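You operate a simulated robot arm through the tools that you are given. There is no shell and no other tool. Be economical: measure what you need, move in short steps, check, and stop when the job is done.

You are at the controls of a simulated two-armed robot. One attempt, no reset.

TASK
Stop plying and finish the red bobbin's head end in single yarn.
Fine: plying lever open, teal cone off the spare peg on to the felt mat, nut till GOOD; crank till all tabs show green. Set down upright: teal cone.

Only the result counts: the job must be done as asked and must still hold three seconds after the hand-in. Knocking over, shifting, dropping, spilling or breaking anything else fails it.

THE ROBOT
Two 7-joint arms with fingered hands on one trunk, on a carriage that runs on a rail from [-0.02, 1.682] to [0.002, -0.197] (x, y) and turns from -218 to 115 degrees about z. Base frame: it is fixed where the carriage stands at the start and does not move with it; the origin is on the floor, on the carriage's upright axis, x ahead of it, y to its left, z up; the surface under the hand at the start is at about z = 0.76. Lengths are in m, angles in degrees, forces in N, time in s.
The left shoulder is at the start at [0.07, 0.188, 1.273], the right one opposite. With the tool pointing down near the work surface each hand reaches from about 0.1 to 0.8 m from the robot's upright axis, wherever it stands, measured 20 degrees to its own side. Places, roughly: ball winder clip [0.5, -0.9, 0.8]; bobbin drawer [0.4, 0, 0.6]; felt mat [0.4, -0.3, 0.8]; fittings drawer [0.5, -0.8, 0.6]; meter reset key [0.6, -0.3, 0.8]; plying lever [0.6, 0, 0.8]; red-tip cone [0.25, 4.25, 0.75]; spare peg [0.7, 0, 0.8]; swift foot [0.7, -0.6, 0.8]; swift lever [0.5, -0.6, 0.8]; swift wing nut [0.5, -0.5, 0.8]; tailstock [0.5, -0.1, 0.8]; winder yarn clip [0.6, 0, 0.8]; yarn guide [0.4, 0, 0.8]; yellow-tip cone [0.25, 4.25, 0.75]. Payload 4 kg a hand.
The tool frame of a hand sits at the grasp point between the pads (the TCP): z along the fingers, y along the line on which they close. The tips reach 0.026 m beyond it. The gripper opens to 0.132 m. The gripper's body begins 0.073 m behind the TCP. The gripper is a hand of 4 fingers: y runs from the thumb to the fingers, the wrist lies at [0, 0, -0.224] in the tool frame, and closing takes about 1.5 s.
Orientation is told as [roll, pitch, yaw] about the base's x, y, z axes, in that order, counted from this pose: with the fingers straight down and closing along the base's y, the tool's x points along the base's -x, its y along +y and its z along -z.

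THE INTERFACE
- The arms move only by the tool apply_moves. It takes "left_motion", "right_motion" or both (then of equal length, played together; a hand with none holds still); each is a list of rows, each a list of 3 entries, a list of its own where there are three numbers: the shift along the tool's x, y, z in m, then the turn, a rotation vector about the tool's x, y, z in degrees, then the opening, from 0 (shut) to 1 (fully open). In form: [[[tx, ty, tz], [wx, wy, wz], hand], ...]. A call has 1 to 8 rows; each row shifts and turns the commanded pose from where the row before left it, along the tool's axes as they then stand. Rows are played at 5 a second. More than 0.05 m and 8.6 degrees between two rows, or a gripper value outside its range, and nothing of the call is played. A pose out of reach is approached as far as the arm can. The call stops where the force on the tool passes 40 N (or 10 N more than at its start, if that is more) or the arm is blocked; 0.2 s more then pass. The fingers move at their own pace (about 0.072 m/s each) and stop on an object; they squeeze with about 23 N. The grip force told is the motor's: it shows also when the fingers shut on nothing. Time passes only in rows, and 0.2 s behind the last, so rows that do not move let the fingers close. It gives the time, the measured TCP pose, the force on the tool (base axes), the opening and the grip force at its end, in the units of the frame above (readings bear some noise), with the torque about the TCP (base axes, N m) and any sound that the robot's microphone picked up, and new pictures: "pictures" is both (left out), scene, wrist or none (wrist: the cameras of the hands that moved).
- Cameras (640 x 400 px; columns grow to the right, rows downward): "scene" is now at [0.121, -0.0228, 1.4784]; the picture's right is [-0.31, -0.95, 0.00], its down [-0.75, 0.24, -0.61] and it looks along [0.58, -0.19, -0.79] (base axes); focal length 214 px, centre (320, 200). "left" rides on the left gripper at [-0.073, 0.006, -0.094] in its tool frame; the picture's right is [-0.08, -1.00, 0.00], its down [0.78, -0.06, -0.62] and it looks along [0.61, -0.05, 0.79] (tool axes); focal length 230 px, centre (320, 200). "right" rides on the right gripper at [0.073, 0.006, -0.094] in its tool frame; the picture's right is [-0.08, 1.00, 0.00], its down [-0.78, -0.06, -0.62] and it looks along [-0.61, -0.05, 0.79] (tool axes); focal length 230 px, centre (320, 200).
- lift_body(by): slides the trunk up (or, below 0, down) by that many m; the arms and the scene camera ride with it, the base frame stays. It gives what a move gives, with no picture.
- roll_base(legs): drives the robot by 1 to 6 legs, each [ahead, left, turn to the left] in m, m and degrees, along the robot's own axes; the way and the turn of a leg run together, so that a leg with both is an arc; at most 1.5 m and 180 degrees a leg. The arms and the cameras ride along, it lands a little off, and it stops where it bumps. It keeps to its track: a leg is cut to what the track allows. It gives what a move gives, and a new picture of the scene camera.
- grasp_type(shape, hand): the hand has 4 fingers and takes this shape, open, in about a second: jaw (thumb against the fingers, like two jaws); tri (thumb and two fingers); tip (a fingertip pinch); poke (one finger out to press); point (the index stretched); flat (the hand flat); cup (the hand cupped); fist (a fist). The gripper value then closes the fingers along that shape, each until it touches; the sizes above hold for jaw. It gives what a move gives, with no picture.
- turn_head(pan, tilt): turns the head with the scene camera to pan (to the left, within 86 degrees either way) and tilt (down, from -29 to 69), counted from straight ahead of the robot. It gives what a move gives, and a new picture of the scene camera.
- probe_pixels(camera, pixels): for up to 12 pixels [column, row] of the newest picture of that camera ("zoom" is the newest enlarged one), the place [x, y, z] in the base frame of the surface seen there, good to about 0.003 m. The clock stands still meanwhile.
- enlarge(camera, box): a new picture of the part [left, top, right, bottom] of that camera's present view, enlarged. The clock stands still meanwhile.
- close_job(): hands the job in; it is judged then, once.

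Go step by step. Measure first, check grasps and placings, and put right what went wrong. The budget is 80 turns and 260 pictures, counting those below and the enlarged ones. Unless the task says otherwise, let go and move clear before handing in.

The tools are called after "Call:" as name(argument=value, ...) on one line, values as JSON. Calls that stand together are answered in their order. apply_moves: Moves the arms, as the interface text tells. Its arguments: {"type":"object","properties":{"left_motion":{"type":"array","items":{"type":"array"}},"right_motion":{"type":"array","items":{"type":"array"}},"pictures":{"type":"string","enum":["both","scene","wrist","none"]}},"required":[]} The other tools are called the same way: lift_body (by) slides the trunk up or down; grasp_type (shape, hand) gives the hand a shape; roll_base (legs) drives the base; turn_head (pan, tilt) turns the head that bears the scene camera; probe_pixels (camera, pixels) gives the place of the surface under pixels of a picture; enlarge (camera, box) takes an enlarged picture of a part of a camera's view; close_job () hands the job in.

At the start:

```text
time: 0.0
left_ee_pos: [0.5922, 0.3129, 1.1936]
left_ee_rot: [0.0, 0.0, 0.0]
left_wrist_force: [0.9, 0.0, -0.8]
left_wrist_torque: [0.03, 0.0, 0.0]
left_finger_gap: 0.1317
left_gripper_force: 0.0
left_shape: jaw
right_ee_pos: [0.6486, -0.2055, 1.2097]
right_ee_rot: [-0.1, -0.1, -0.1]
right_wrist_force: [0.4, 0.4, 0.3]
right_wrist_torque: [0.02, -0.03, 0.02]
right_finger_gap: 0.1316
right_gripper_force: 0.0
right_shape: jaw
trunk travel left (down, up): [-0.75, 0.19]
robot x, y, heading: [0.0008, 0.0008, -0.1]
head pan, tilt: [-17.8, 52.4]
```

scene: 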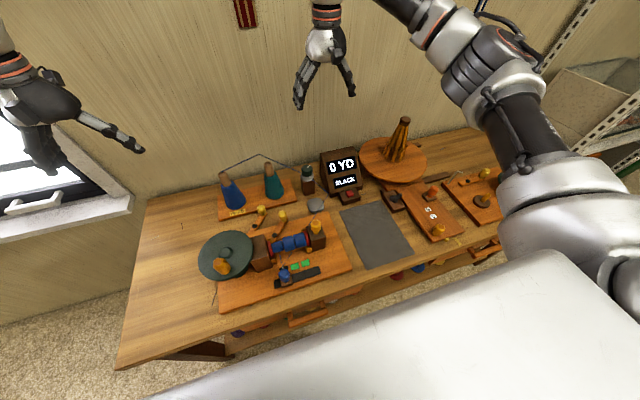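
right: 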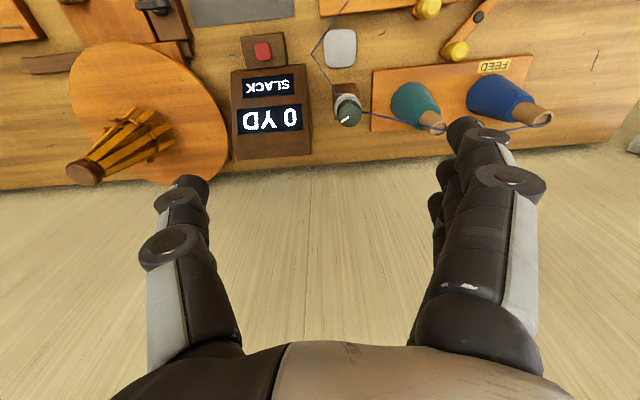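
left: 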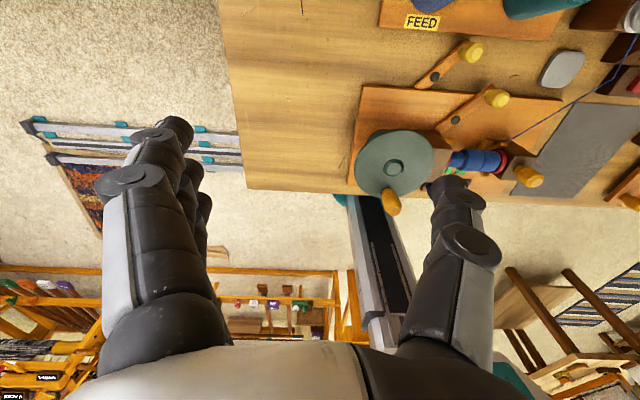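

The scene shows a bench with a winder (crank disc near 225,255), two cones on pegs (blue 232,192, teal 272,182), a meter (345,170) reading SLACK. I'll enlarge these areas first.

Call:
enlarge(camera="scene", box=[190, 200, 360, 310])

Call:
enlarge(camera="scene", box=[200, 130, 380, 240])

Call:
enlarge(camera="scene", box=[350, 130, 520, 260])

```text
3.64 times, centred on (275, 255) of scene
```

zoom: 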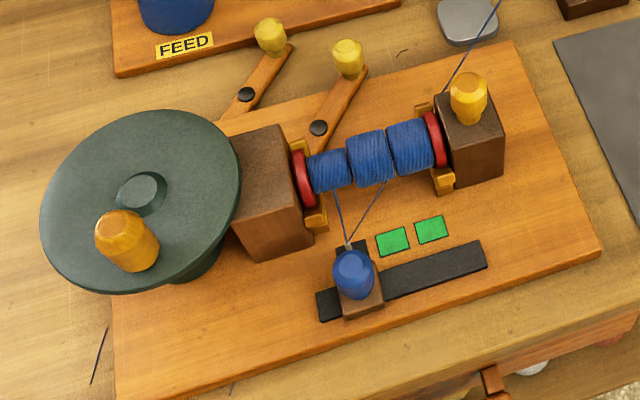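

```text
3.56 times, centred on (290, 185) of scene
```

zoom: 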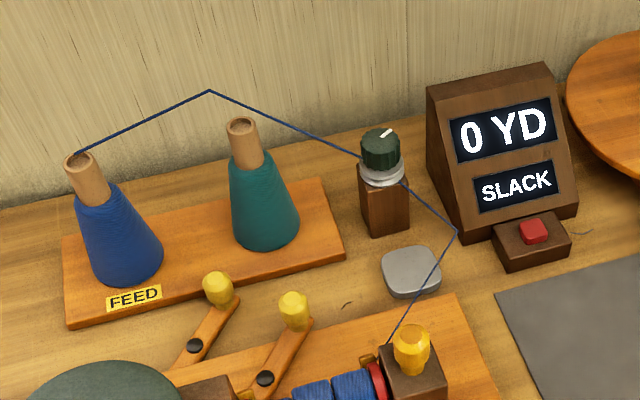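

```text
3.08 times, centred on (435, 195) of scene
```

zoom: 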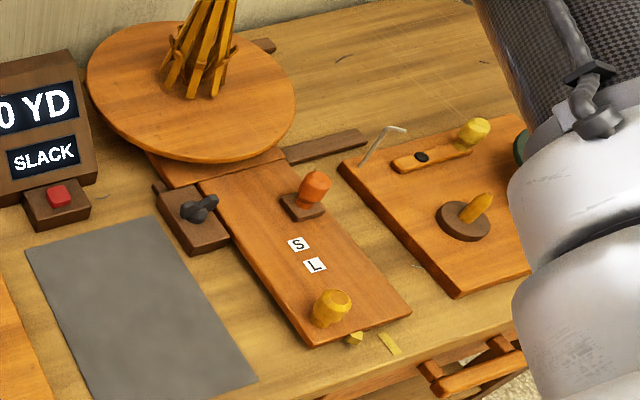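

I'll probe the key parts on the latest zoom equivalents in the scene frame, and turn the head for a closer view of the winder side.

Call:
probe_pixels(camera="scene", pixels=[[261, 210], [256, 224], [282, 215], [277, 233], [268, 167], [273, 195], [306, 171], [306, 178], [223, 267], [228, 250], [285, 275], [316, 225]])

Call:
enlarge(camera="scene", box=[240, 195, 300, 240])

Call:
enlarge(camera="scene", box=[265, 245, 335, 295])

Call:
enlarge(camera="right", box=[230, 0, 560, 170])

Call:
enlarge(camera="left", box=[340, 0, 640, 210])

```text
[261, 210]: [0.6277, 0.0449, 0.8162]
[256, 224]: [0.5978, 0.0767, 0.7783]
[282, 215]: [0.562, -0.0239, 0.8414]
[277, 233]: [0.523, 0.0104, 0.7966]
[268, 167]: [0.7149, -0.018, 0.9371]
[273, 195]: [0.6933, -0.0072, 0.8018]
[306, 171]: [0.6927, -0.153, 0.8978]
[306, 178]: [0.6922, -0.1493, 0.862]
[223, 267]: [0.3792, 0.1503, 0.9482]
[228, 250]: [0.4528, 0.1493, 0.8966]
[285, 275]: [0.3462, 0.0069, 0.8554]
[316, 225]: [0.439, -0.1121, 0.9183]
```

```text
8.89 times, centred on (270, 218) of scene
```

zoom: 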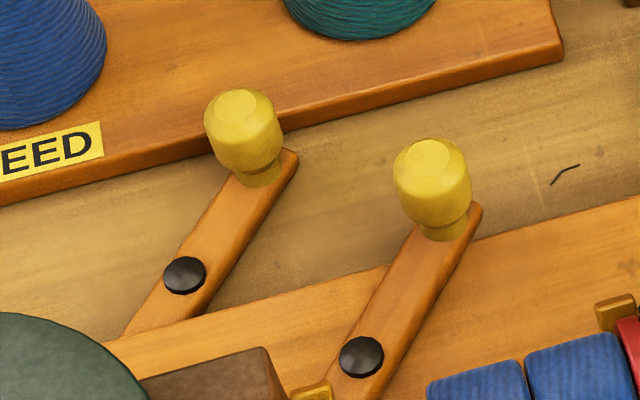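

```text
8.00 times, centred on (300, 270) of scene
```

zoom: 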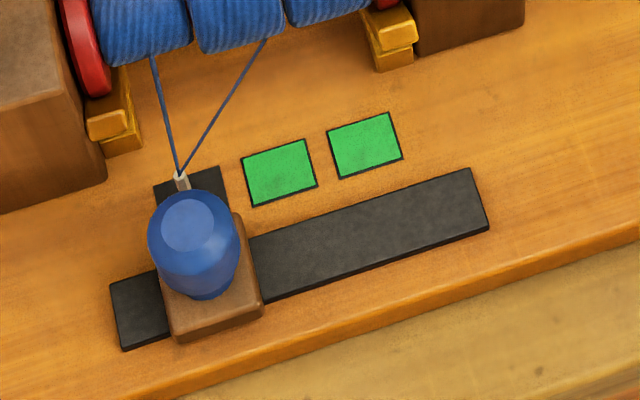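

```text
1.94 times, centred on (395, 85) of right
```

zoom: 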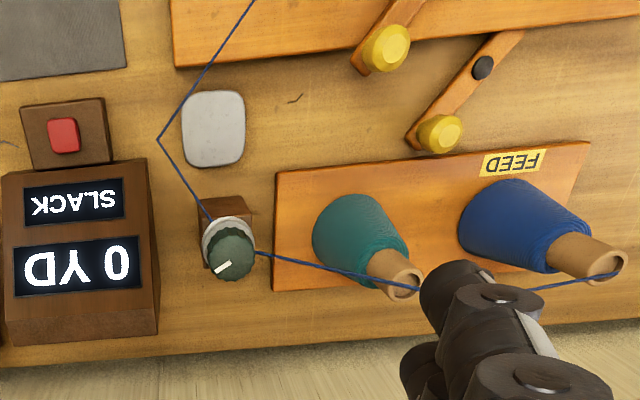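

```text
1.90 times, centred on (490, 105) of left
```

zoom: 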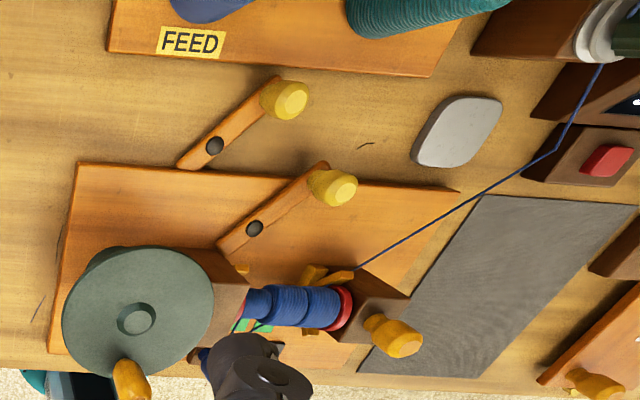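

The tabs: two green at zoom (280,170) and (365,145), and a third dark one behind the blue guide at (190,185), the head end. I take the lever on its own next to FEED (knob [0.628,0.045,0.816]) as the plying lever, and the one on the winder board as the yarn clip; I'll move the left hand over for a close view.

Call:
apply_moves(left_motion=[[[-0.003, -0.03, 0.008], [0, 0, 0], 0.5], [[-0.003, -0.03, 0.008], [0, 0, 0], 0.5], [[-0.003, -0.03, 0.008], [0, 0, 0], 0.5], [[-0.003, -0.03, 0.008], [0, 0, 0], 0.5], [[-0.003, -0.03, 0.008], [0, 0, 0], 0.5], [[-0.003, -0.03, 0.008], [0, 0, 0], 0.5], [[-0.003, -0.03, 0.008], [0, 0, 0], 0.5], [[-0.003, -0.03, 0.008], [0, 0, 0], 0.5]], right_motion=[[[0.01, -0.03, 0], [0, 0, 0], 1], [[0.01, -0.03, 0], [0, 0, 0], 1], [[0.01, -0.03, 0], [0, 0, 0], 1], [[0.01, -0.03, 0], [0, 0, 0], 1], [[0.01, -0.03, 0], [0, 0, 0], 1], [[0.01, 0, 0], [0, 0, 0], 1], [[0.01, 0, 0], [0, 0, 0], 1], [[0, 0, 0], [0, 0, 0], 1]], pictures="both")

```text
time: 1.8
left_ee_pos: [0.6166, 0.0766, 1.129]
left_ee_rot: [0.1, 0.1, 0.0]
left_wrist_force: [0.0, -0.2, 0.2]
left_wrist_torque: [-0.01, 0.0, 0.02]
left_finger_gap: 0.0666
left_gripper_force: 0.1
left_shape: jaw
right_ee_pos: [0.5793, -0.3565, 1.2105]
right_ee_rot: [0.2, 0.0, 0.0]
right_wrist_force: [0.7, -0.1, -0.1]
right_wrist_torque: [0.01, 0.03, 0.02]
right_finger_gap: 0.1322
right_gripper_force: 0.1
right_shape: jaw
trunk travel left (down, up): [-0.75, 0.19]
robot x, y, heading: [-0.0002, 0.0014, -0.4]
head pan, tilt: [-17.8, 52.4]
```

scene: 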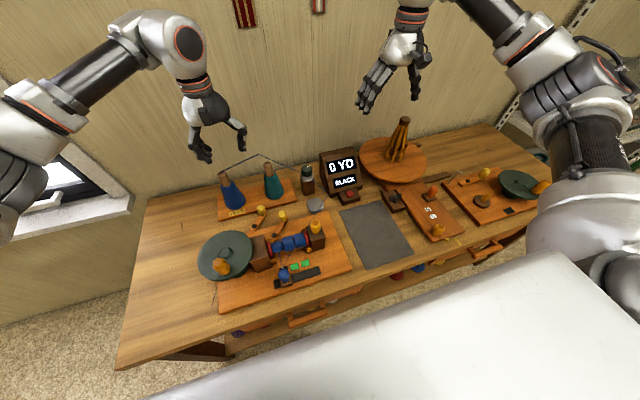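
right: 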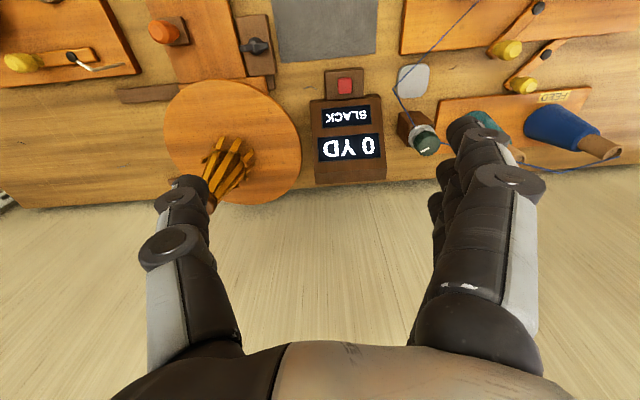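
left: 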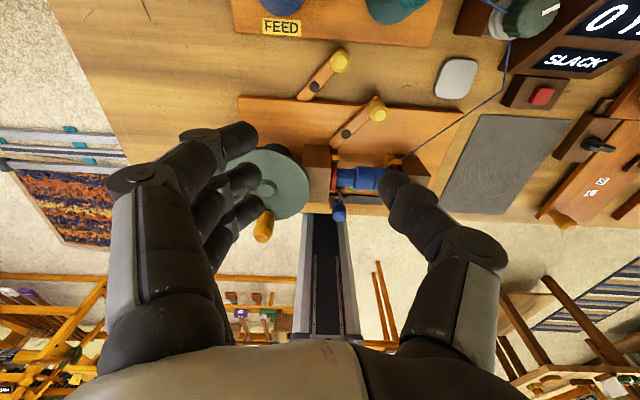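

Call:
enlarge(camera="left", box=[270, 20, 430, 160])

Call:
enlarge(camera="scene", box=[430, 150, 550, 240])

Call:
probe_pixels(camera="left", pixels=[[341, 60], [314, 87], [378, 109], [346, 134], [310, 72], [303, 97], [370, 98], [338, 148], [260, 110]])

Call:
enlarge(camera="scene", box=[220, 145, 330, 215])

```text
2.86 times, centred on (350, 90) of left
```

zoom: 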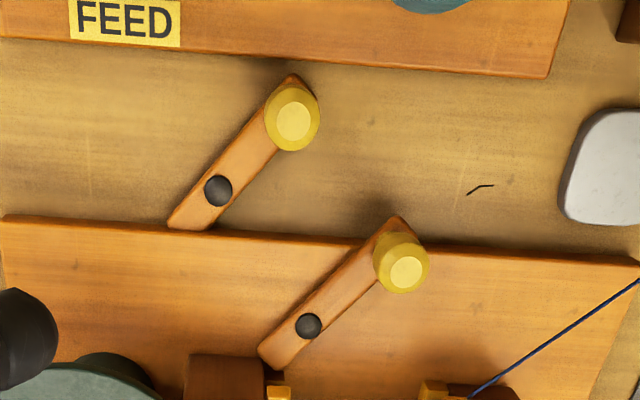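

```text
4.44 times, centred on (490, 195) of scene
```

zoom: 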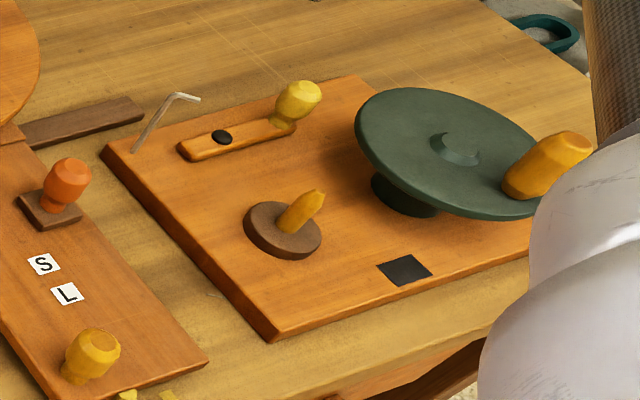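

```text
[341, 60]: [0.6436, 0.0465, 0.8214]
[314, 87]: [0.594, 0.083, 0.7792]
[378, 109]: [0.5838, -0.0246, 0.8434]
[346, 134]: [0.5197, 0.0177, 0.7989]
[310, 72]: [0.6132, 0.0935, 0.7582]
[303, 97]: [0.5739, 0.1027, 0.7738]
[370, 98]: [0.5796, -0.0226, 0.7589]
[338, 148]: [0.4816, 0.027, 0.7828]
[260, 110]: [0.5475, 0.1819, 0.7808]
```

```text
5.71 times, centred on (275, 180) of scene
```

zoom: 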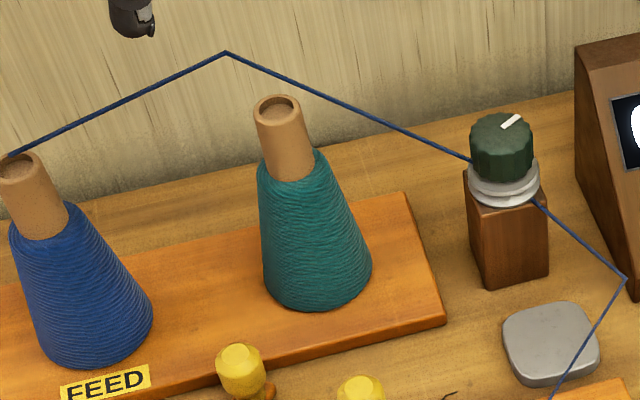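

The two levers are parallel, each with a knob on a bar; no labels are visible. I'll tilt the left hand and approach the separate lever's knob at about [0.638,0.046,0.812], keeping clear of the cones.

Call:
apply_moves(left_motion=[[[0, 0, 0], [0, -8.33, 0], 0.5], [[0, 0, 0], [0, -8.33, 0], 0.5], [[0, 0, 0], [0, -8.33, 0], 0.5], [[0.0231, -0.0062, 0.0391], [0, 0, 0], 0.5], [[0.0231, -0.0062, 0.0391], [0, 0, 0], 0.5], [[0.0231, -0.0062, 0.0391], [0, 0, 0], 0.5], [[0.0231, -0.0062, 0.0391], [0, 0, 0], 0.5], [[0.0231, -0.0062, 0.0391], [0, 0, 0], 0.5]], pictures="both")

```text
time: 3.6
left_ee_pos: [0.5942, 0.0447, 0.9004]
left_ee_rot: [0.0, -25.0, 0.0]
left_wrist_force: [0.4, -0.5, 0.9]
left_wrist_torque: [-0.03, 0.0, -0.02]
left_finger_gap: 0.0668
left_gripper_force: 0.1
left_shape: jaw
right_ee_pos: [0.5802, -0.3561, 1.21]
right_ee_rot: [0.0, 0.0, 0.0]
right_wrist_force: [0.4, 0.3, 0.0]
right_wrist_torque: [-0.05, 0.05, 0.0]
right_finger_gap: 0.1317
right_gripper_force: 0.0
right_shape: jaw
trunk travel left (down, up): [-0.75, 0.19]
robot x, y, heading: [0.0014, -0.0029, 0.0]
head pan, tilt: [-17.8, 52.4]
```

scene: 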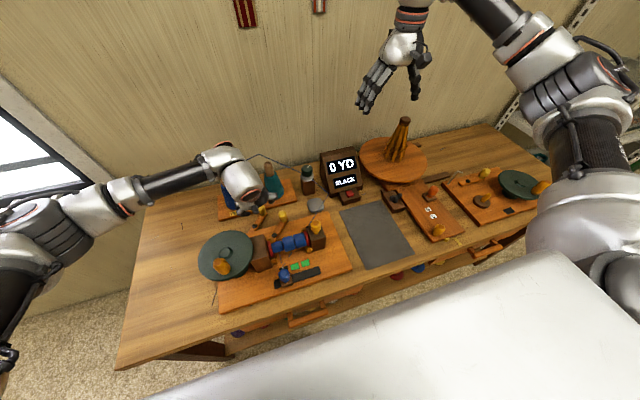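
left: 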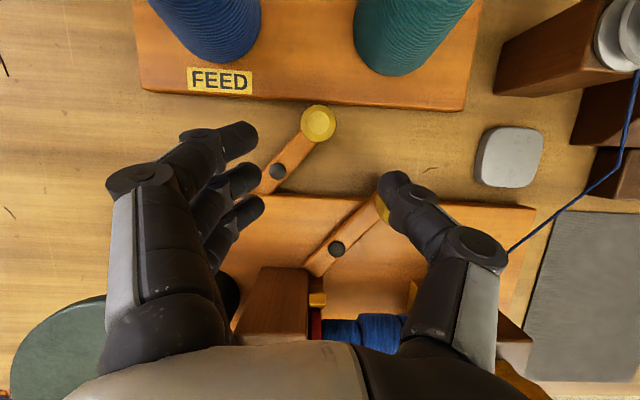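

The knob is visible at left (318,123) between the fingers; I probe it to refine before descending.

Call:
probe_pixels(camera="left", pixels=[[318, 121], [308, 124], [328, 124], [318, 108], [277, 171], [318, 136], [376, 205], [337, 248], [375, 75], [430, 80], [250, 55]])

Call:
enlarge(camera="left", box=[220, 60, 420, 280])

```text
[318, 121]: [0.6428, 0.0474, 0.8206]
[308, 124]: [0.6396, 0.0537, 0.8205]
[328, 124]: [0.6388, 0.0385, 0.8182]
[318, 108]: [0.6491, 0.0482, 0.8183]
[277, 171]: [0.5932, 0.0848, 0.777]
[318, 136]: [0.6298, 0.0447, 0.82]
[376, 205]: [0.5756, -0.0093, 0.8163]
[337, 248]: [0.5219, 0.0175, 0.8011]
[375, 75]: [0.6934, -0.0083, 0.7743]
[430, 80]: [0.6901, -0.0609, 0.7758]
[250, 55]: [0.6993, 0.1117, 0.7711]
```

```text
1.82 times, centred on (320, 170) of left
```

zoom: 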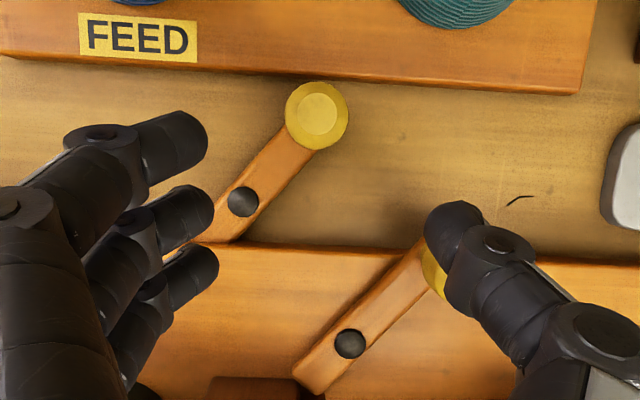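

Knob centre ≈ [0.640,0.046,0.81]. Descend along the tool and close.

Call:
apply_moves(left_motion=[[[-0.001, 0, 0.0245], [0, 0, 0], 0.5], [[-0.001, 0.001, 0.0245], [0, 0, 0], 0.5], [[-0.001, 0, 0.0245], [0, 0, 0], 0.5], [[0, 0, 0.0235], [0, 0, 0], 0.5], [[0, 0, 0], [0, 0, 0], 0], [[0, 0, 0], [0, 0, 0], 0], [[0, 0, 0], [0, 0, 0], 0], [[0, 0, 0], [0, 0, 0], 0]], pictures="both")

```text
time: 5.4
left_ee_pos: [0.6378, 0.0412, 0.8167]
left_ee_rot: [-0.1, -25.0, 0.0]
left_wrist_force: [0.8, -1.3, -1.6]
left_wrist_torque: [0.05, 0.1, -0.05]
left_finger_gap: 0.0132
left_gripper_force: 23.1
left_shape: jaw
right_ee_pos: [0.5812, -0.3564, 1.2096]
right_ee_rot: [0.1, 0.0, 0.0]
right_wrist_force: [-0.7, 0.0, -0.7]
right_wrist_torque: [0.0, -0.04, 0.01]
right_finger_gap: 0.1319
right_gripper_force: 0.0
right_shape: jaw
trunk travel left (down, up): [-0.75, 0.19]
robot x, y, heading: [-0.0029, -0.0016, -0.1]
head pan, tilt: [-17.8, 52.4]
```

scene: 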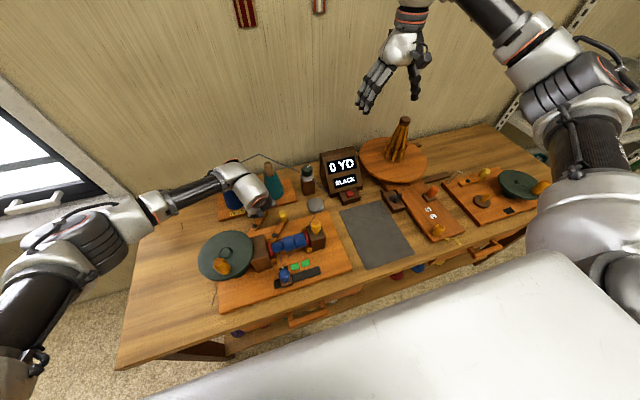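
left: 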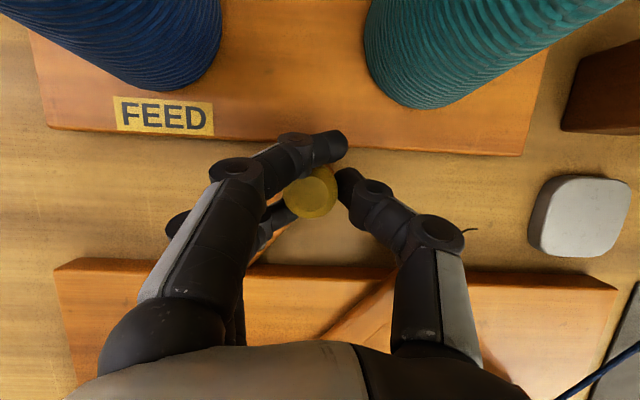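

The knob is held (left (312,195), grip 23 N). Try a small clockwise arc about the pivot [0.594,0.083] and read force/sound.

Call:
apply_moves(left_motion=[[[0.005, -0.0052, -0.0023], [0, 0, 0], 0], [[0.005, -0.0052, -0.0023], [0, 0, 0], 0], [[0, 0, 0], [0, 0, 0], 0]], pictures="wrist")

```text
time: 6.2
left_ee_pos: [0.6278, 0.0306, 0.8182]
left_ee_rot: [-0.1, -24.9, 0.0]
left_wrist_force: [8.6, -3.2, 4.6]
left_wrist_torque: [0.19, -0.01, -0.38]
left_finger_gap: 0.0131
left_gripper_force: 22.7
left_shape: jaw
right_ee_pos: [0.5804, -0.3561, 1.2102]
right_ee_rot: [0.1, 0.0, 0.0]
right_wrist_force: [-1.2, 0.2, -0.3]
right_wrist_torque: [-0.04, 0.0, -0.02]
right_finger_gap: 0.1317
right_gripper_force: 0.1
right_shape: jaw
trunk travel left (down, up): [-0.75, 0.19]
robot x, y, heading: [-0.0024, 0.0018, -0.1]
head pan, tilt: [-17.8, 52.4]
```

left: 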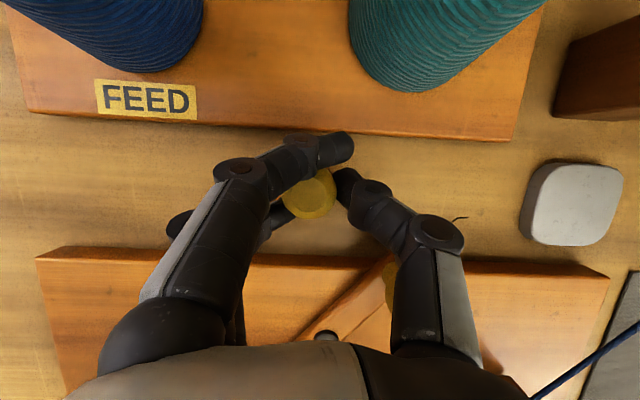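

The knob followed clockwise with ~9 N. Continue in a small step, watching the second lever's knob by the thumb.

Call:
apply_moves(left_motion=[[[0.0062, -0.0037, -0.0029], [0, 0, 0], 0], [[0.0062, -0.0037, -0.0029], [0, 0, 0], 0], [[0, 0, 0], [0, 0, 0], 0]], pictures="wrist")

```text
time: 7.0
left_ee_pos: [0.6122, 0.023, 0.8171]
left_ee_rot: [-0.1, -25.1, -0.1]
left_wrist_force: [9.4, -6.0, 13.1]
left_wrist_torque: [0.14, -0.2, -0.47]
left_finger_gap: 0.0127
left_gripper_force: 22.9
left_shape: jaw
right_ee_pos: [0.5791, -0.358, 1.2105]
right_ee_rot: [0.0, 0.0, 0.0]
right_wrist_force: [0.5, -0.2, -0.3]
right_wrist_torque: [0.0, 0.0, 0.0]
right_finger_gap: 0.1318
right_gripper_force: 0.1
right_shape: jaw
trunk travel left (down, up): [-0.75, 0.19]
robot x, y, heading: [-0.0018, -0.0015, -0.0]
head pan, tilt: [-17.8, 52.4]
```

left: 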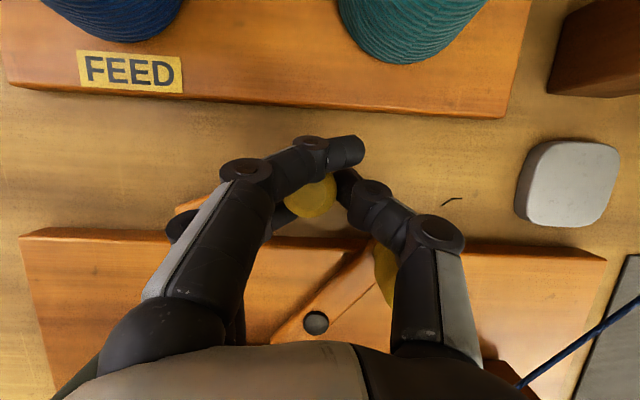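

The knob is following. To avoid pressing the thumb on the second knob (left (383,270)), I let go, back off and look.

Call:
apply_moves(left_motion=[[[0, 0, 0], [0, 0, 0], 0.3], [[0, 0, 0], [0, 0, 0], 0.3], [[0, 0, -0.03], [0, 0, 0], 0.3], [[0, 0, -0.04], [0, 0, 0], 0.3], [[0, 0, -0.04], [0, 0, 0], 0.3]], pictures="wrist")

Call:
enlarge(camera="left", box=[200, 60, 480, 280])

Call:
enlarge(camera="scene", box=[230, 170, 330, 240])

```text
time: 8.2
left_ee_pos: [0.5676, 0.027, 0.9175]
left_ee_rot: [-0.1, -24.9, -0.1]
left_wrist_force: [0.3, -0.3, 0.5]
left_wrist_torque: [0.0, 0.03, -0.02]
left_finger_gap: 0.0394
left_gripper_force: 0.0
left_shape: jaw
right_ee_pos: [0.5783, -0.3559, 1.2106]
right_ee_rot: [0.0, -0.1, 0.0]
right_wrist_force: [0.0, 0.1, 0.4]
right_wrist_torque: [0.02, -0.02, -0.03]
right_finger_gap: 0.132
right_gripper_force: 0.0
right_shape: jaw
trunk travel left (down, up): [-0.75, 0.19]
robot x, y, heading: [0.0028, -0.0018, -0.1]
head pan, tilt: [-17.8, 52.4]
```

left: 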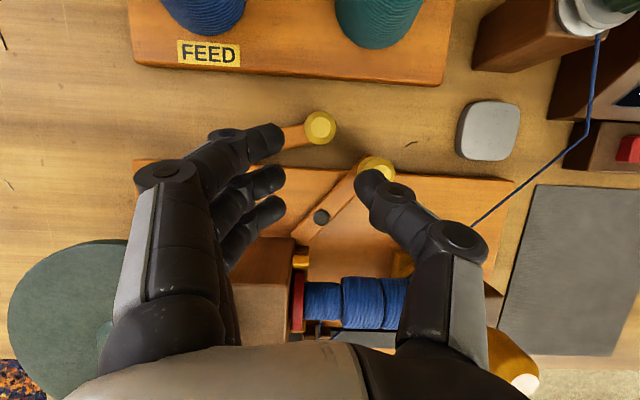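

```text
1.82 times, centred on (340, 170) of left
```

zoom: 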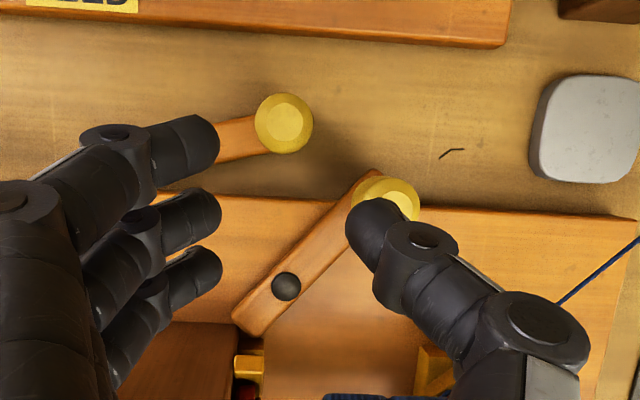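

```text
5.71 times, centred on (280, 205) of scene
```

zoom: 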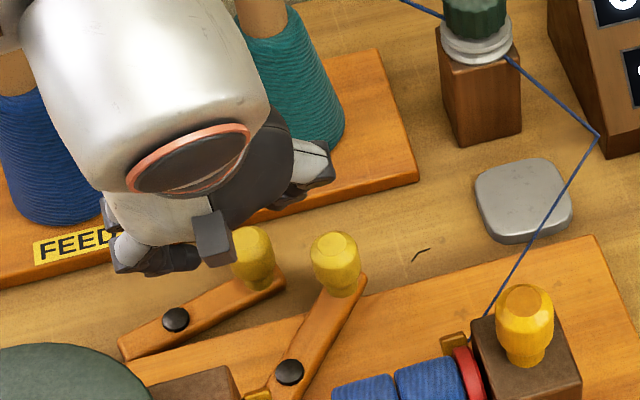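

Lever A now lies near sideways (knob at scene zoom (252,255)). I probe it to decide the remaining travel.

Call:
probe_pixels(camera="left", pixels=[[320, 125], [285, 135], [375, 168], [355, 165], [322, 217]])

Call:
probe_pixels(camera="scene", pixels=[[260, 226], [252, 232], [282, 213], [273, 211], [280, 218]])

```text
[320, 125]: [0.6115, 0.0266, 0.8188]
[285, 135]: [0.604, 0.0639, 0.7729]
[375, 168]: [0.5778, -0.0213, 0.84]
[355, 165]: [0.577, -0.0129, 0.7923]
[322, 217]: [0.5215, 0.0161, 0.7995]
```

```text
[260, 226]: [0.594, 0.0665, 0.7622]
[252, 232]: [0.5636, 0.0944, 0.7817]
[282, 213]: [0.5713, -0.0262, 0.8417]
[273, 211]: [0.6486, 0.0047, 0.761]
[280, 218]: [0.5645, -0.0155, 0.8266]
```

Regrasp the knob at [0.611,0.027] and carry it on clockwise about 20° more to find the stop.

Call:
apply_moves(left_motion=[[[-0.001, 0, 0.04], [0, 0, 0], 0.3], [[-0.001, 0, 0.04], [0, 0, 0], 0.3], [[0, 0, 0.029], [0, 0, 0], 0.3], [[0, 0, 0], [0, 0, 0], 0], [[0, 0, 0], [0, 0, 0], 0], [[0, 0, 0], [0, 0, 0], 0], [[0.007, -0.001, -0.0033], [0, 0, 0], 0], [[0.007, -0.001, -0.0033], [0, 0, 0], 0]], pictures="wrist")

```text
time: 10.0
left_ee_pos: [0.6038, 0.024, 0.8194]
left_ee_rot: [0.0, -25.0, 0.2]
left_wrist_force: [24.0, -5.9, 5.8]
left_wrist_torque: [0.05, -0.22, 0.1]
left_finger_gap: 0.0085
left_gripper_force: 22.8
left_shape: jaw
right_ee_pos: [0.5835, -0.3574, 1.2083]
right_ee_rot: [0.1, 0.2, 0.0]
right_wrist_force: [0.6, 0.1, -0.7]
right_wrist_torque: [0.01, 0.01, -0.02]
right_finger_gap: 0.1319
right_gripper_force: 0.0
right_shape: jaw
trunk travel left (down, up): [-0.75, 0.19]
robot x, y, heading: [-0.0033, 0.0014, -0.3]
head pan, tilt: [-17.8, 52.4]
```

left: 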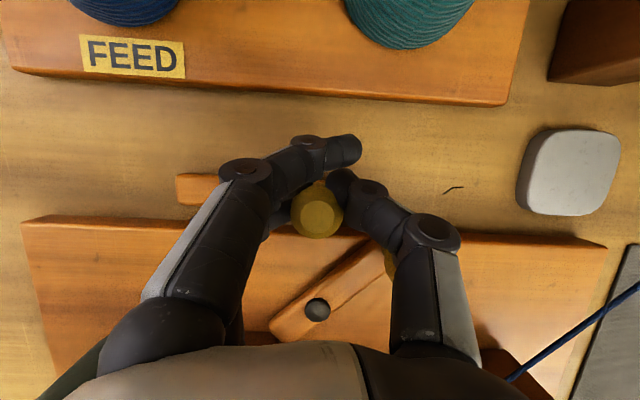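

Force rose to 24 N with the lever lying straight sideways — looks like the stop. Release, back off and look.

Call:
apply_moves(left_motion=[[[-0.004, 0, 0], [0, 0, 0], 0.3], [[0, 0, 0], [0, 0, 0], 0.3], [[0, 0, -0.035], [0, 0, 0], 0.3], [[0, 0, -0.04], [0, 0, 0], 0.3], [[0, 0, -0.04], [0, 0, 0], 0.3], [[0, 0.04, -0.02], [0, 0, 0], 0.3], [[0, 0.045, 0], [0, 0, 0], 0.3], [[0, 0.045, 0], [0, 0, 0], 0.3]], pictures="both")

Call:
enlarge(camera="scene", box=[230, 160, 360, 250])

```text
time: 11.8
left_ee_pos: [0.5426, 0.1559, 0.9423]
left_ee_rot: [-0.1, -25.0, 0.0]
left_wrist_force: [0.0, 0.0, 0.3]
left_wrist_torque: [-0.01, -0.02, 0.0]
left_finger_gap: 0.0396
left_gripper_force: 0.0
left_shape: jaw
right_ee_pos: [0.5785, -0.3559, 1.2111]
right_ee_rot: [-0.2, 0.0, 0.0]
right_wrist_force: [0.5, -0.1, -0.3]
right_wrist_torque: [0.02, -0.02, 0.04]
right_finger_gap: 0.1321
right_gripper_force: 0.1
right_shape: jaw
trunk travel left (down, up): [-0.75, 0.19]
robot x, y, heading: [-0.0022, -0.0014, -0.1]
head pan, tilt: [-17.8, 52.4]
```

scene: 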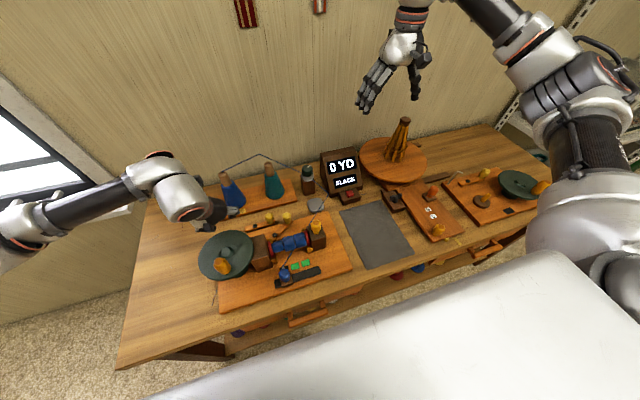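
left: 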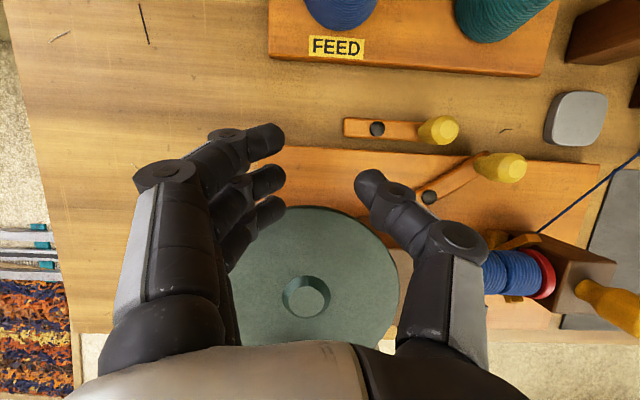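

```text
4.44 times, centred on (295, 205) of scene
```

zoom: 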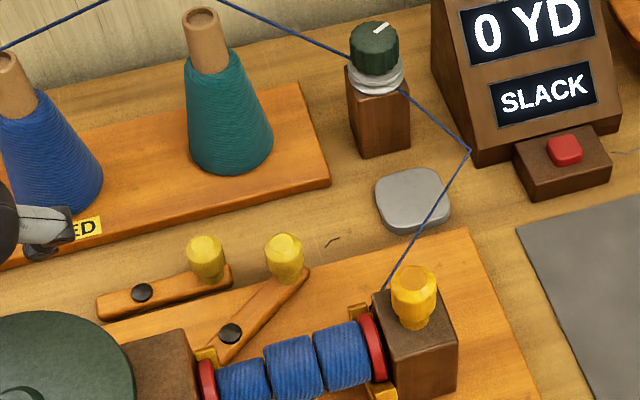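

Lever A now lies parallel to the board (zoom (165,290)), fully over. Next the teal cone: I probe its tube, body, the yarn above it and the mat.

Call:
probe_pixels(camera="scene", pixels=[[275, 165], [276, 170], [270, 168], [275, 176], [273, 190], [280, 190], [264, 190], [272, 198], [260, 154], [290, 166], [243, 160], [277, 164]])

Call:
probe_pixels(camera="scene", pixels=[[342, 210], [382, 204], [411, 254], [368, 266], [376, 234], [307, 170], [306, 174], [307, 180], [316, 226], [345, 166], [340, 187]])

Call:
enlarge(camera="scene", box=[230, 145, 330, 215])

```text
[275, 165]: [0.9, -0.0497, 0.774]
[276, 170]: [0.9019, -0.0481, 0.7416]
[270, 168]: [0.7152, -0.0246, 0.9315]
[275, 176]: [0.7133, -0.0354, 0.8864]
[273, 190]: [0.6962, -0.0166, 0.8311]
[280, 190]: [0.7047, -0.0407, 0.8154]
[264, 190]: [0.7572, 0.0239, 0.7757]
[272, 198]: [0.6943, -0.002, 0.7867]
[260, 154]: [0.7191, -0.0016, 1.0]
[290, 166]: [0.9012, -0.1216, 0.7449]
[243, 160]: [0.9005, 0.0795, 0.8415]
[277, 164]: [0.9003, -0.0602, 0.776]
```

```text
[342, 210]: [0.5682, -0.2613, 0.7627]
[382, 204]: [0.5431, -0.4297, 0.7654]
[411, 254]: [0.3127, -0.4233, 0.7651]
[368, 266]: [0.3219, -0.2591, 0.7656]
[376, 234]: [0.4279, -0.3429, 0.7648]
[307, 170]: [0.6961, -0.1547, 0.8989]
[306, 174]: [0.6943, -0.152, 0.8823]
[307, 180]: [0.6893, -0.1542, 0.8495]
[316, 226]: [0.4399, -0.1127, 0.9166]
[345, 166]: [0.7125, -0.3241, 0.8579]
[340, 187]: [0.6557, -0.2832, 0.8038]
```

```text
5.71 times, centred on (280, 180) of scene
```

zoom: 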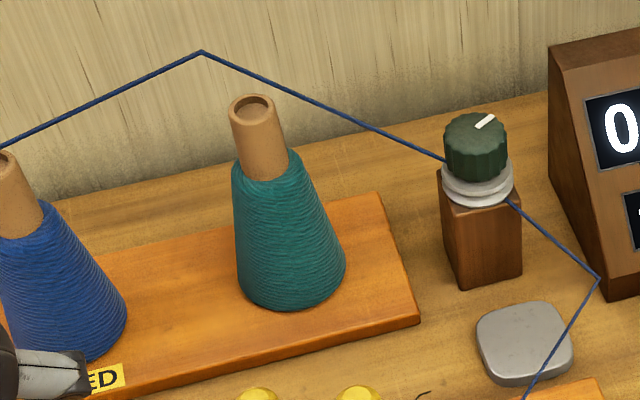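

The yarn runs at about z=0.98 above the teal cone, so I'll grip the tube from the front with the right hand tilted 60° (target [0.728,-0.021,0.918]), staying under it. First rotate and shift over, moving the left hand away.

Call:
apply_moves(right_motion=[[[0, 0.042, 0], [0, -7.5, 0], 0.5], [[0, 0.042, 0], [0, -7.5, 0], 0.5], [[0, 0.042, 0], [0, -7.5, 0], 0.5], [[0, 0.042, 0], [0, -7.5, 0], 0.5], [[0, 0.042, 0], [0, -7.5, 0], 0.5], [[0, 0.042, 0], [0, -7.5, 0], 0.5], [[0, 0.042, 0], [0, -7.5, 0], 0.5], [[0, 0.041, 0], [0, -7.5, 0], 0.5]], left_motion=[[[0, 0.03, -0.02], [0, 0, 0], 0.5], [[0, 0.03, -0.02], [0, 0, 0], 0.5], [[0, 0.03, -0.02], [0, 0, 0], 0.5], [[0, 0.03, -0.01], [0, 0, 0], 0.5], [[0, 0.03, 0], [0, 0, 0], 0.5], [[0, 0.03, 0], [0, 0, 0], 0.5], [[0, 0.03, 0], [0, 0, 0], 0.5], [[0, 0.03, 0], [0, 0, 0], 0.5]], pictures="both")

```text
time: 13.6
left_ee_pos: [0.5153, 0.3959, 1.007]
left_ee_rot: [-0.1, -25.0, 0.0]
left_wrist_force: [-0.8, 0.6, -0.2]
left_wrist_torque: [-0.01, 0.02, -0.01]
left_finger_gap: 0.0653
left_gripper_force: 0.0
left_shape: jaw
right_ee_pos: [0.5768, -0.0196, 1.2121]
right_ee_rot: [-0.2, -60.2, 0.0]
right_wrist_force: [-0.2, 0.2, -0.6]
right_wrist_torque: [-0.04, 0.01, 0.02]
right_finger_gap: 0.067
right_gripper_force: 0.0
right_shape: jaw
trunk travel left (down, up): [-0.75, 0.19]
robot x, y, heading: [-0.0001, 0.0008, 0.1]
head pan, tilt: [-17.8, 52.4]
```

scene: 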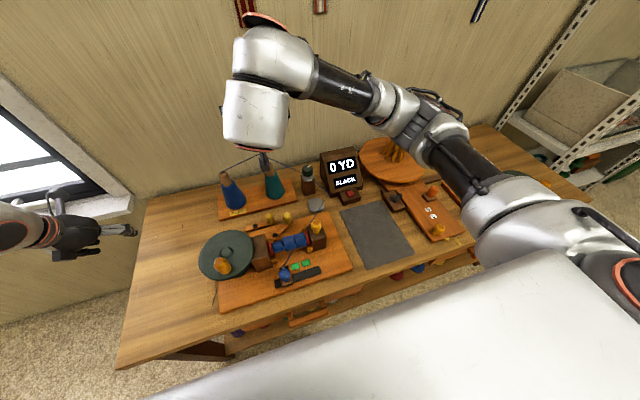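
right: 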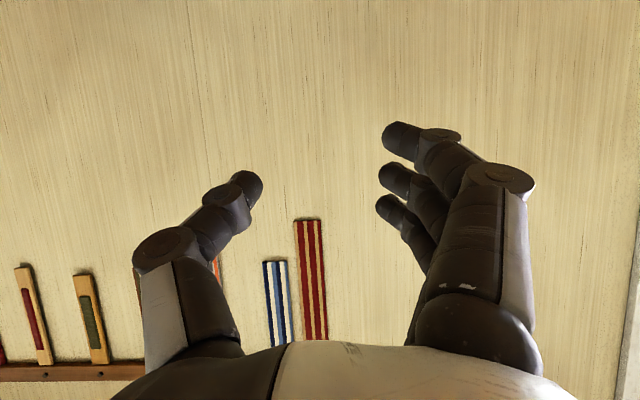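
left: 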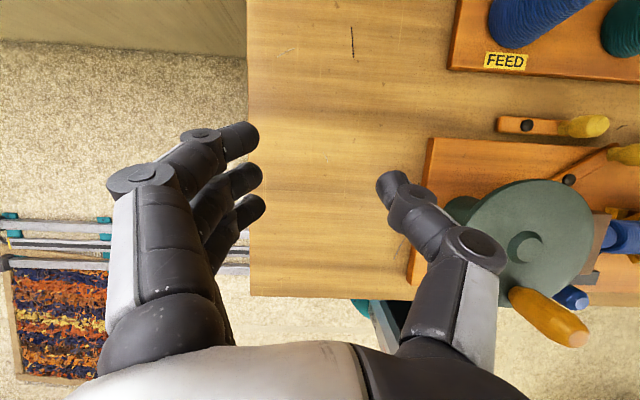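

Hand is at the right tilt; descend to the pre-grasp point 0.12 m short of the cone.

Call:
apply_moves(right_motion=[[[0.0358, 0, 0.0316], [0, 0, 0], 0.5], [[0.0358, 0, 0.0316], [0, 0, 0], 0.5], [[0.0358, 0, 0.0316], [0, 0, 0], 0.5], [[0.0358, 0, 0.0316], [0, 0, 0], 0.5], [[0.0358, 0, 0.0316], [0, 0, 0], 0.5]], pictures="both")

Call:
probe_pixels(camera="right", pixels=[[320, 130], [320, 160], [320, 190], [300, 160], [340, 160]])

```text
time: 14.8
left_ee_pos: [0.5153, 0.3935, 1.007]
left_ee_rot: [0.0, -25.1, 0.0]
left_wrist_force: [-0.1, 0.3, -0.2]
left_wrist_torque: [0.0, 0.0, 0.0]
left_finger_gap: 0.0655
left_gripper_force: 0.1
left_shape: jaw
right_ee_pos: [0.6438, -0.0275, 1.0089]
right_ee_rot: [-0.7, -58.6, 1.0]
right_wrist_force: [-0.4, 0.6, 0.1]
right_wrist_torque: [0.01, 0.0, -0.01]
right_finger_gap: 0.0665
right_gripper_force: 0.1
right_shape: jaw
right hand out of reach, approached as far as the arm can: row 4, 5
trunk travel left (down, up): [-0.75, 0.19]
robot x, y, heading: [0.0014, 0.0003, -0.0]
head pan, tilt: [-17.8, 52.4]
```

scene: 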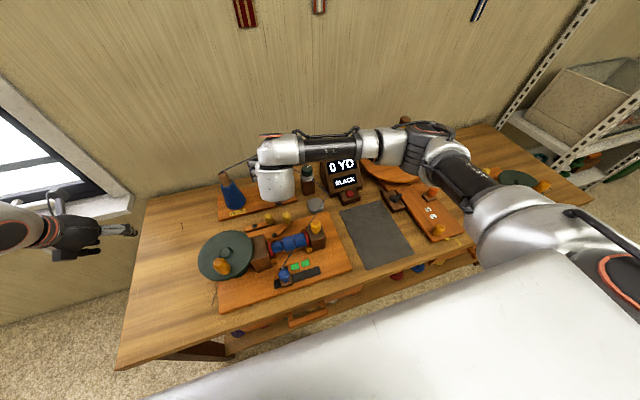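
right: 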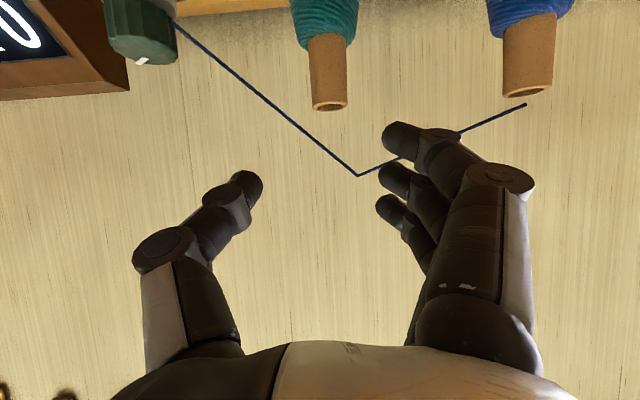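

```text
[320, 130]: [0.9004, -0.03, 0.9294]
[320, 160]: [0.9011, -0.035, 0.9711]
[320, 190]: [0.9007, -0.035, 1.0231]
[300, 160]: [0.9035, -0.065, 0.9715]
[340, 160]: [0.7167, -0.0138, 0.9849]
```

The 60° tilt runs out of reach here; I'll reduce the tilt to about 30° and re-measure.

Call:
apply_moves(right_motion=[[[0, 0, -0.03], [0, 0, 0], 0.5], [[0, 0, 0], [0, 7.5, 0], 0.5], [[0, 0, 0], [0, 7.5, 0], 0.5], [[0, 0, 0], [0, 7.5, 0], 0.5], [[0, 0, 0], [0, 7.5, 0], 0.5], [[0, 0, 0], [0, 0, 0], 0.5]], pictures="wrist")

```text
time: 16.2
left_ee_pos: [0.5145, 0.394, 1.0071]
left_ee_rot: [0.0, -25.0, -0.1]
left_wrist_force: [0.0, -0.2, 0.9]
left_wrist_torque: [0.01, -0.01, -0.01]
left_finger_gap: 0.0653
left_gripper_force: 0.0
left_shape: jaw
right_ee_pos: [0.6225, -0.0293, 1.0322]
right_ee_rot: [-0.1, -29.9, 0.0]
right_wrist_force: [0.6, -0.1, -0.1]
right_wrist_torque: [0.01, 0.0, 0.01]
right_finger_gap: 0.0665
right_gripper_force: 0.1
right_shape: jaw
right hand out of reach, approached as far as the arm can: row 1
trunk travel left (down, up): [-0.75, 0.19]
robot x, y, heading: [0.0008, 0.0045, -0.3]
head pan, tilt: [-17.8, 52.4]
```

right: 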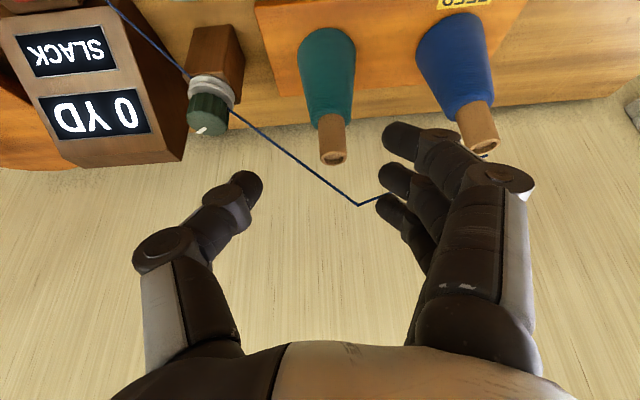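

At 30° the pose is clean and the tube is visible at right (332,140). Probe it.

Call:
probe_pixels(camera="right", pixels=[[332, 120], [332, 140], [320, 140], [344, 140], [333, 155], [333, 160], [328, 80], [359, 205], [300, 165], [245, 185], [390, 205]])

Call:
enlarge(camera="right", box=[230, 20, 430, 240])

```text
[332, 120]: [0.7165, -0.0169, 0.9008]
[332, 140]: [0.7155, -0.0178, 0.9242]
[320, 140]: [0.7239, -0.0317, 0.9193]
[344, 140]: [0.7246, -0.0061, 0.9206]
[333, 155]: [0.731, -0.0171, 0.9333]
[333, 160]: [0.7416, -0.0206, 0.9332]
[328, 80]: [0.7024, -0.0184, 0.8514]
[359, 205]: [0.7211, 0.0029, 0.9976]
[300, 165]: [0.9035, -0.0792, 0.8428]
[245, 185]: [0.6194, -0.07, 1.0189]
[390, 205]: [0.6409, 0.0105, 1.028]
```

```text
1.82 times, centred on (330, 130) of right
```

zoom: 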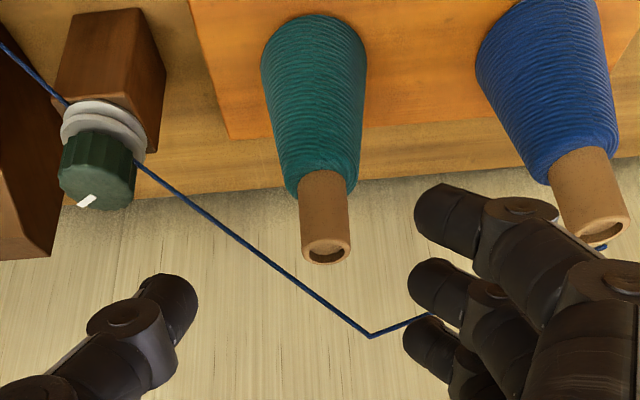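

Tube axis ≈ [0.729,-0.018], top 0.933. Advance and close.

Call:
apply_moves(right_motion=[[[-0.0082, 0.003, 0.0313], [0, 0, 0], 0.5], [[-0.0082, 0.003, 0.0313], [0, 0, 0], 0.5], [[-0.0082, 0.003, 0.0313], [0, 0, 0], 0.5], [[-0.0082, 0.0015, 0.0313], [0, 0, 0], 0.5], [[0, 0, 0.0313], [0, 0, 0], 0.5], [[0, 0, 0], [0, 0, 0], 0.5]], pictures="both")

Call:
enlarge(camera="scene", box=[220, 135, 330, 215])

```text
time: 17.6
left_ee_pos: [0.5159, 0.394, 1.0072]
left_ee_rot: [-0.1, -25.0, 0.0]
left_wrist_force: [0.7, -0.5, 0.4]
left_wrist_torque: [0.01, -0.03, 0.0]
left_finger_gap: 0.0651
left_gripper_force: 0.0
left_shape: jaw
right_ee_pos: [0.7289, -0.0182, 0.9118]
right_ee_rot: [0.0, -30.0, 0.0]
right_wrist_force: [-0.9, 0.0, 0.2]
right_wrist_torque: [0.0, 0.0, 0.01]
right_finger_gap: 0.0668
right_gripper_force: 0.0
right_shape: jaw
trunk travel left (down, up): [-0.75, 0.19]
robot x, y, heading: [0.0039, 0.0011, 0.2]
head pan, tilt: [-17.8, 52.4]
```

scene: 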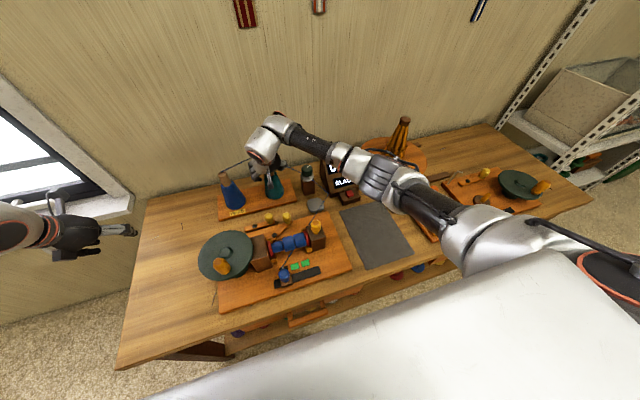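
right: 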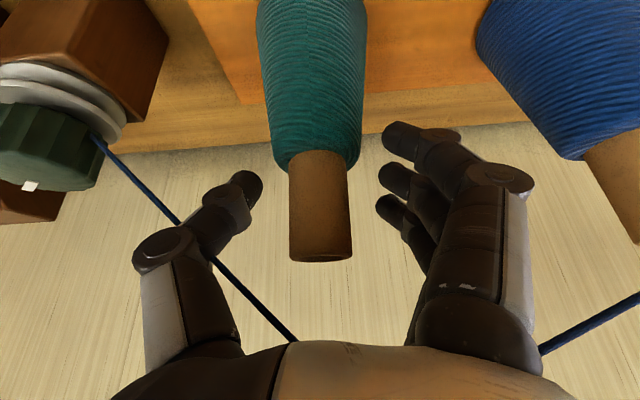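

```text
5.00 times, centred on (275, 175) of scene
```

zoom: 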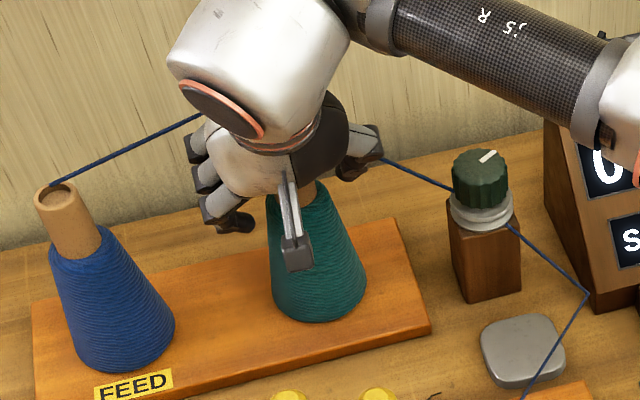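

The tube stands between thumb and fingers (right (320,205)) and the yarn gives no force. Close.

Call:
apply_moves(right_motion=[[[0, 0, 0], [0, 0, 0], 0], [[0, 0, 0], [0, 0, 0], 0], [[0, 0, 0], [0, 0, 0], 0], [[0, 0, 0], [0, 0, 0], 0], [[0, 0, 0], [0, 0, 0], 0], [[0, 0, 0], [0, 0, 0], 0], [[0, 0, 0], [0, 0, 0], 0], [[0, 0, 0], [0, 0, 0], 0]], pictures="wrist")

```text
time: 19.4
left_ee_pos: [0.5146, 0.3937, 1.0074]
left_ee_rot: [0.0, -25.0, 0.0]
left_wrist_force: [-0.6, 0.2, -0.4]
left_wrist_torque: [-0.01, 0.04, 0.03]
left_finger_gap: 0.0655
left_gripper_force: 0.0
left_shape: jaw
right_ee_pos: [0.7298, -0.0188, 0.9118]
right_ee_rot: [0.0, -30.2, 0.0]
right_wrist_force: [4.7, 0.9, 10.1]
right_wrist_torque: [0.04, -0.21, -0.03]
right_finger_gap: 0.023
right_gripper_force: 22.7
right_shape: jaw
trunk travel left (down, up): [-0.75, 0.19]
robot x, y, heading: [-0.0008, -0.0019, -0.0]
head pan, tilt: [-17.8, 52.4]
```

right: 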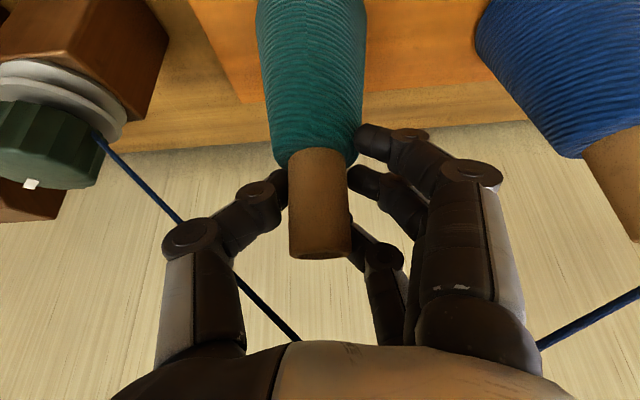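

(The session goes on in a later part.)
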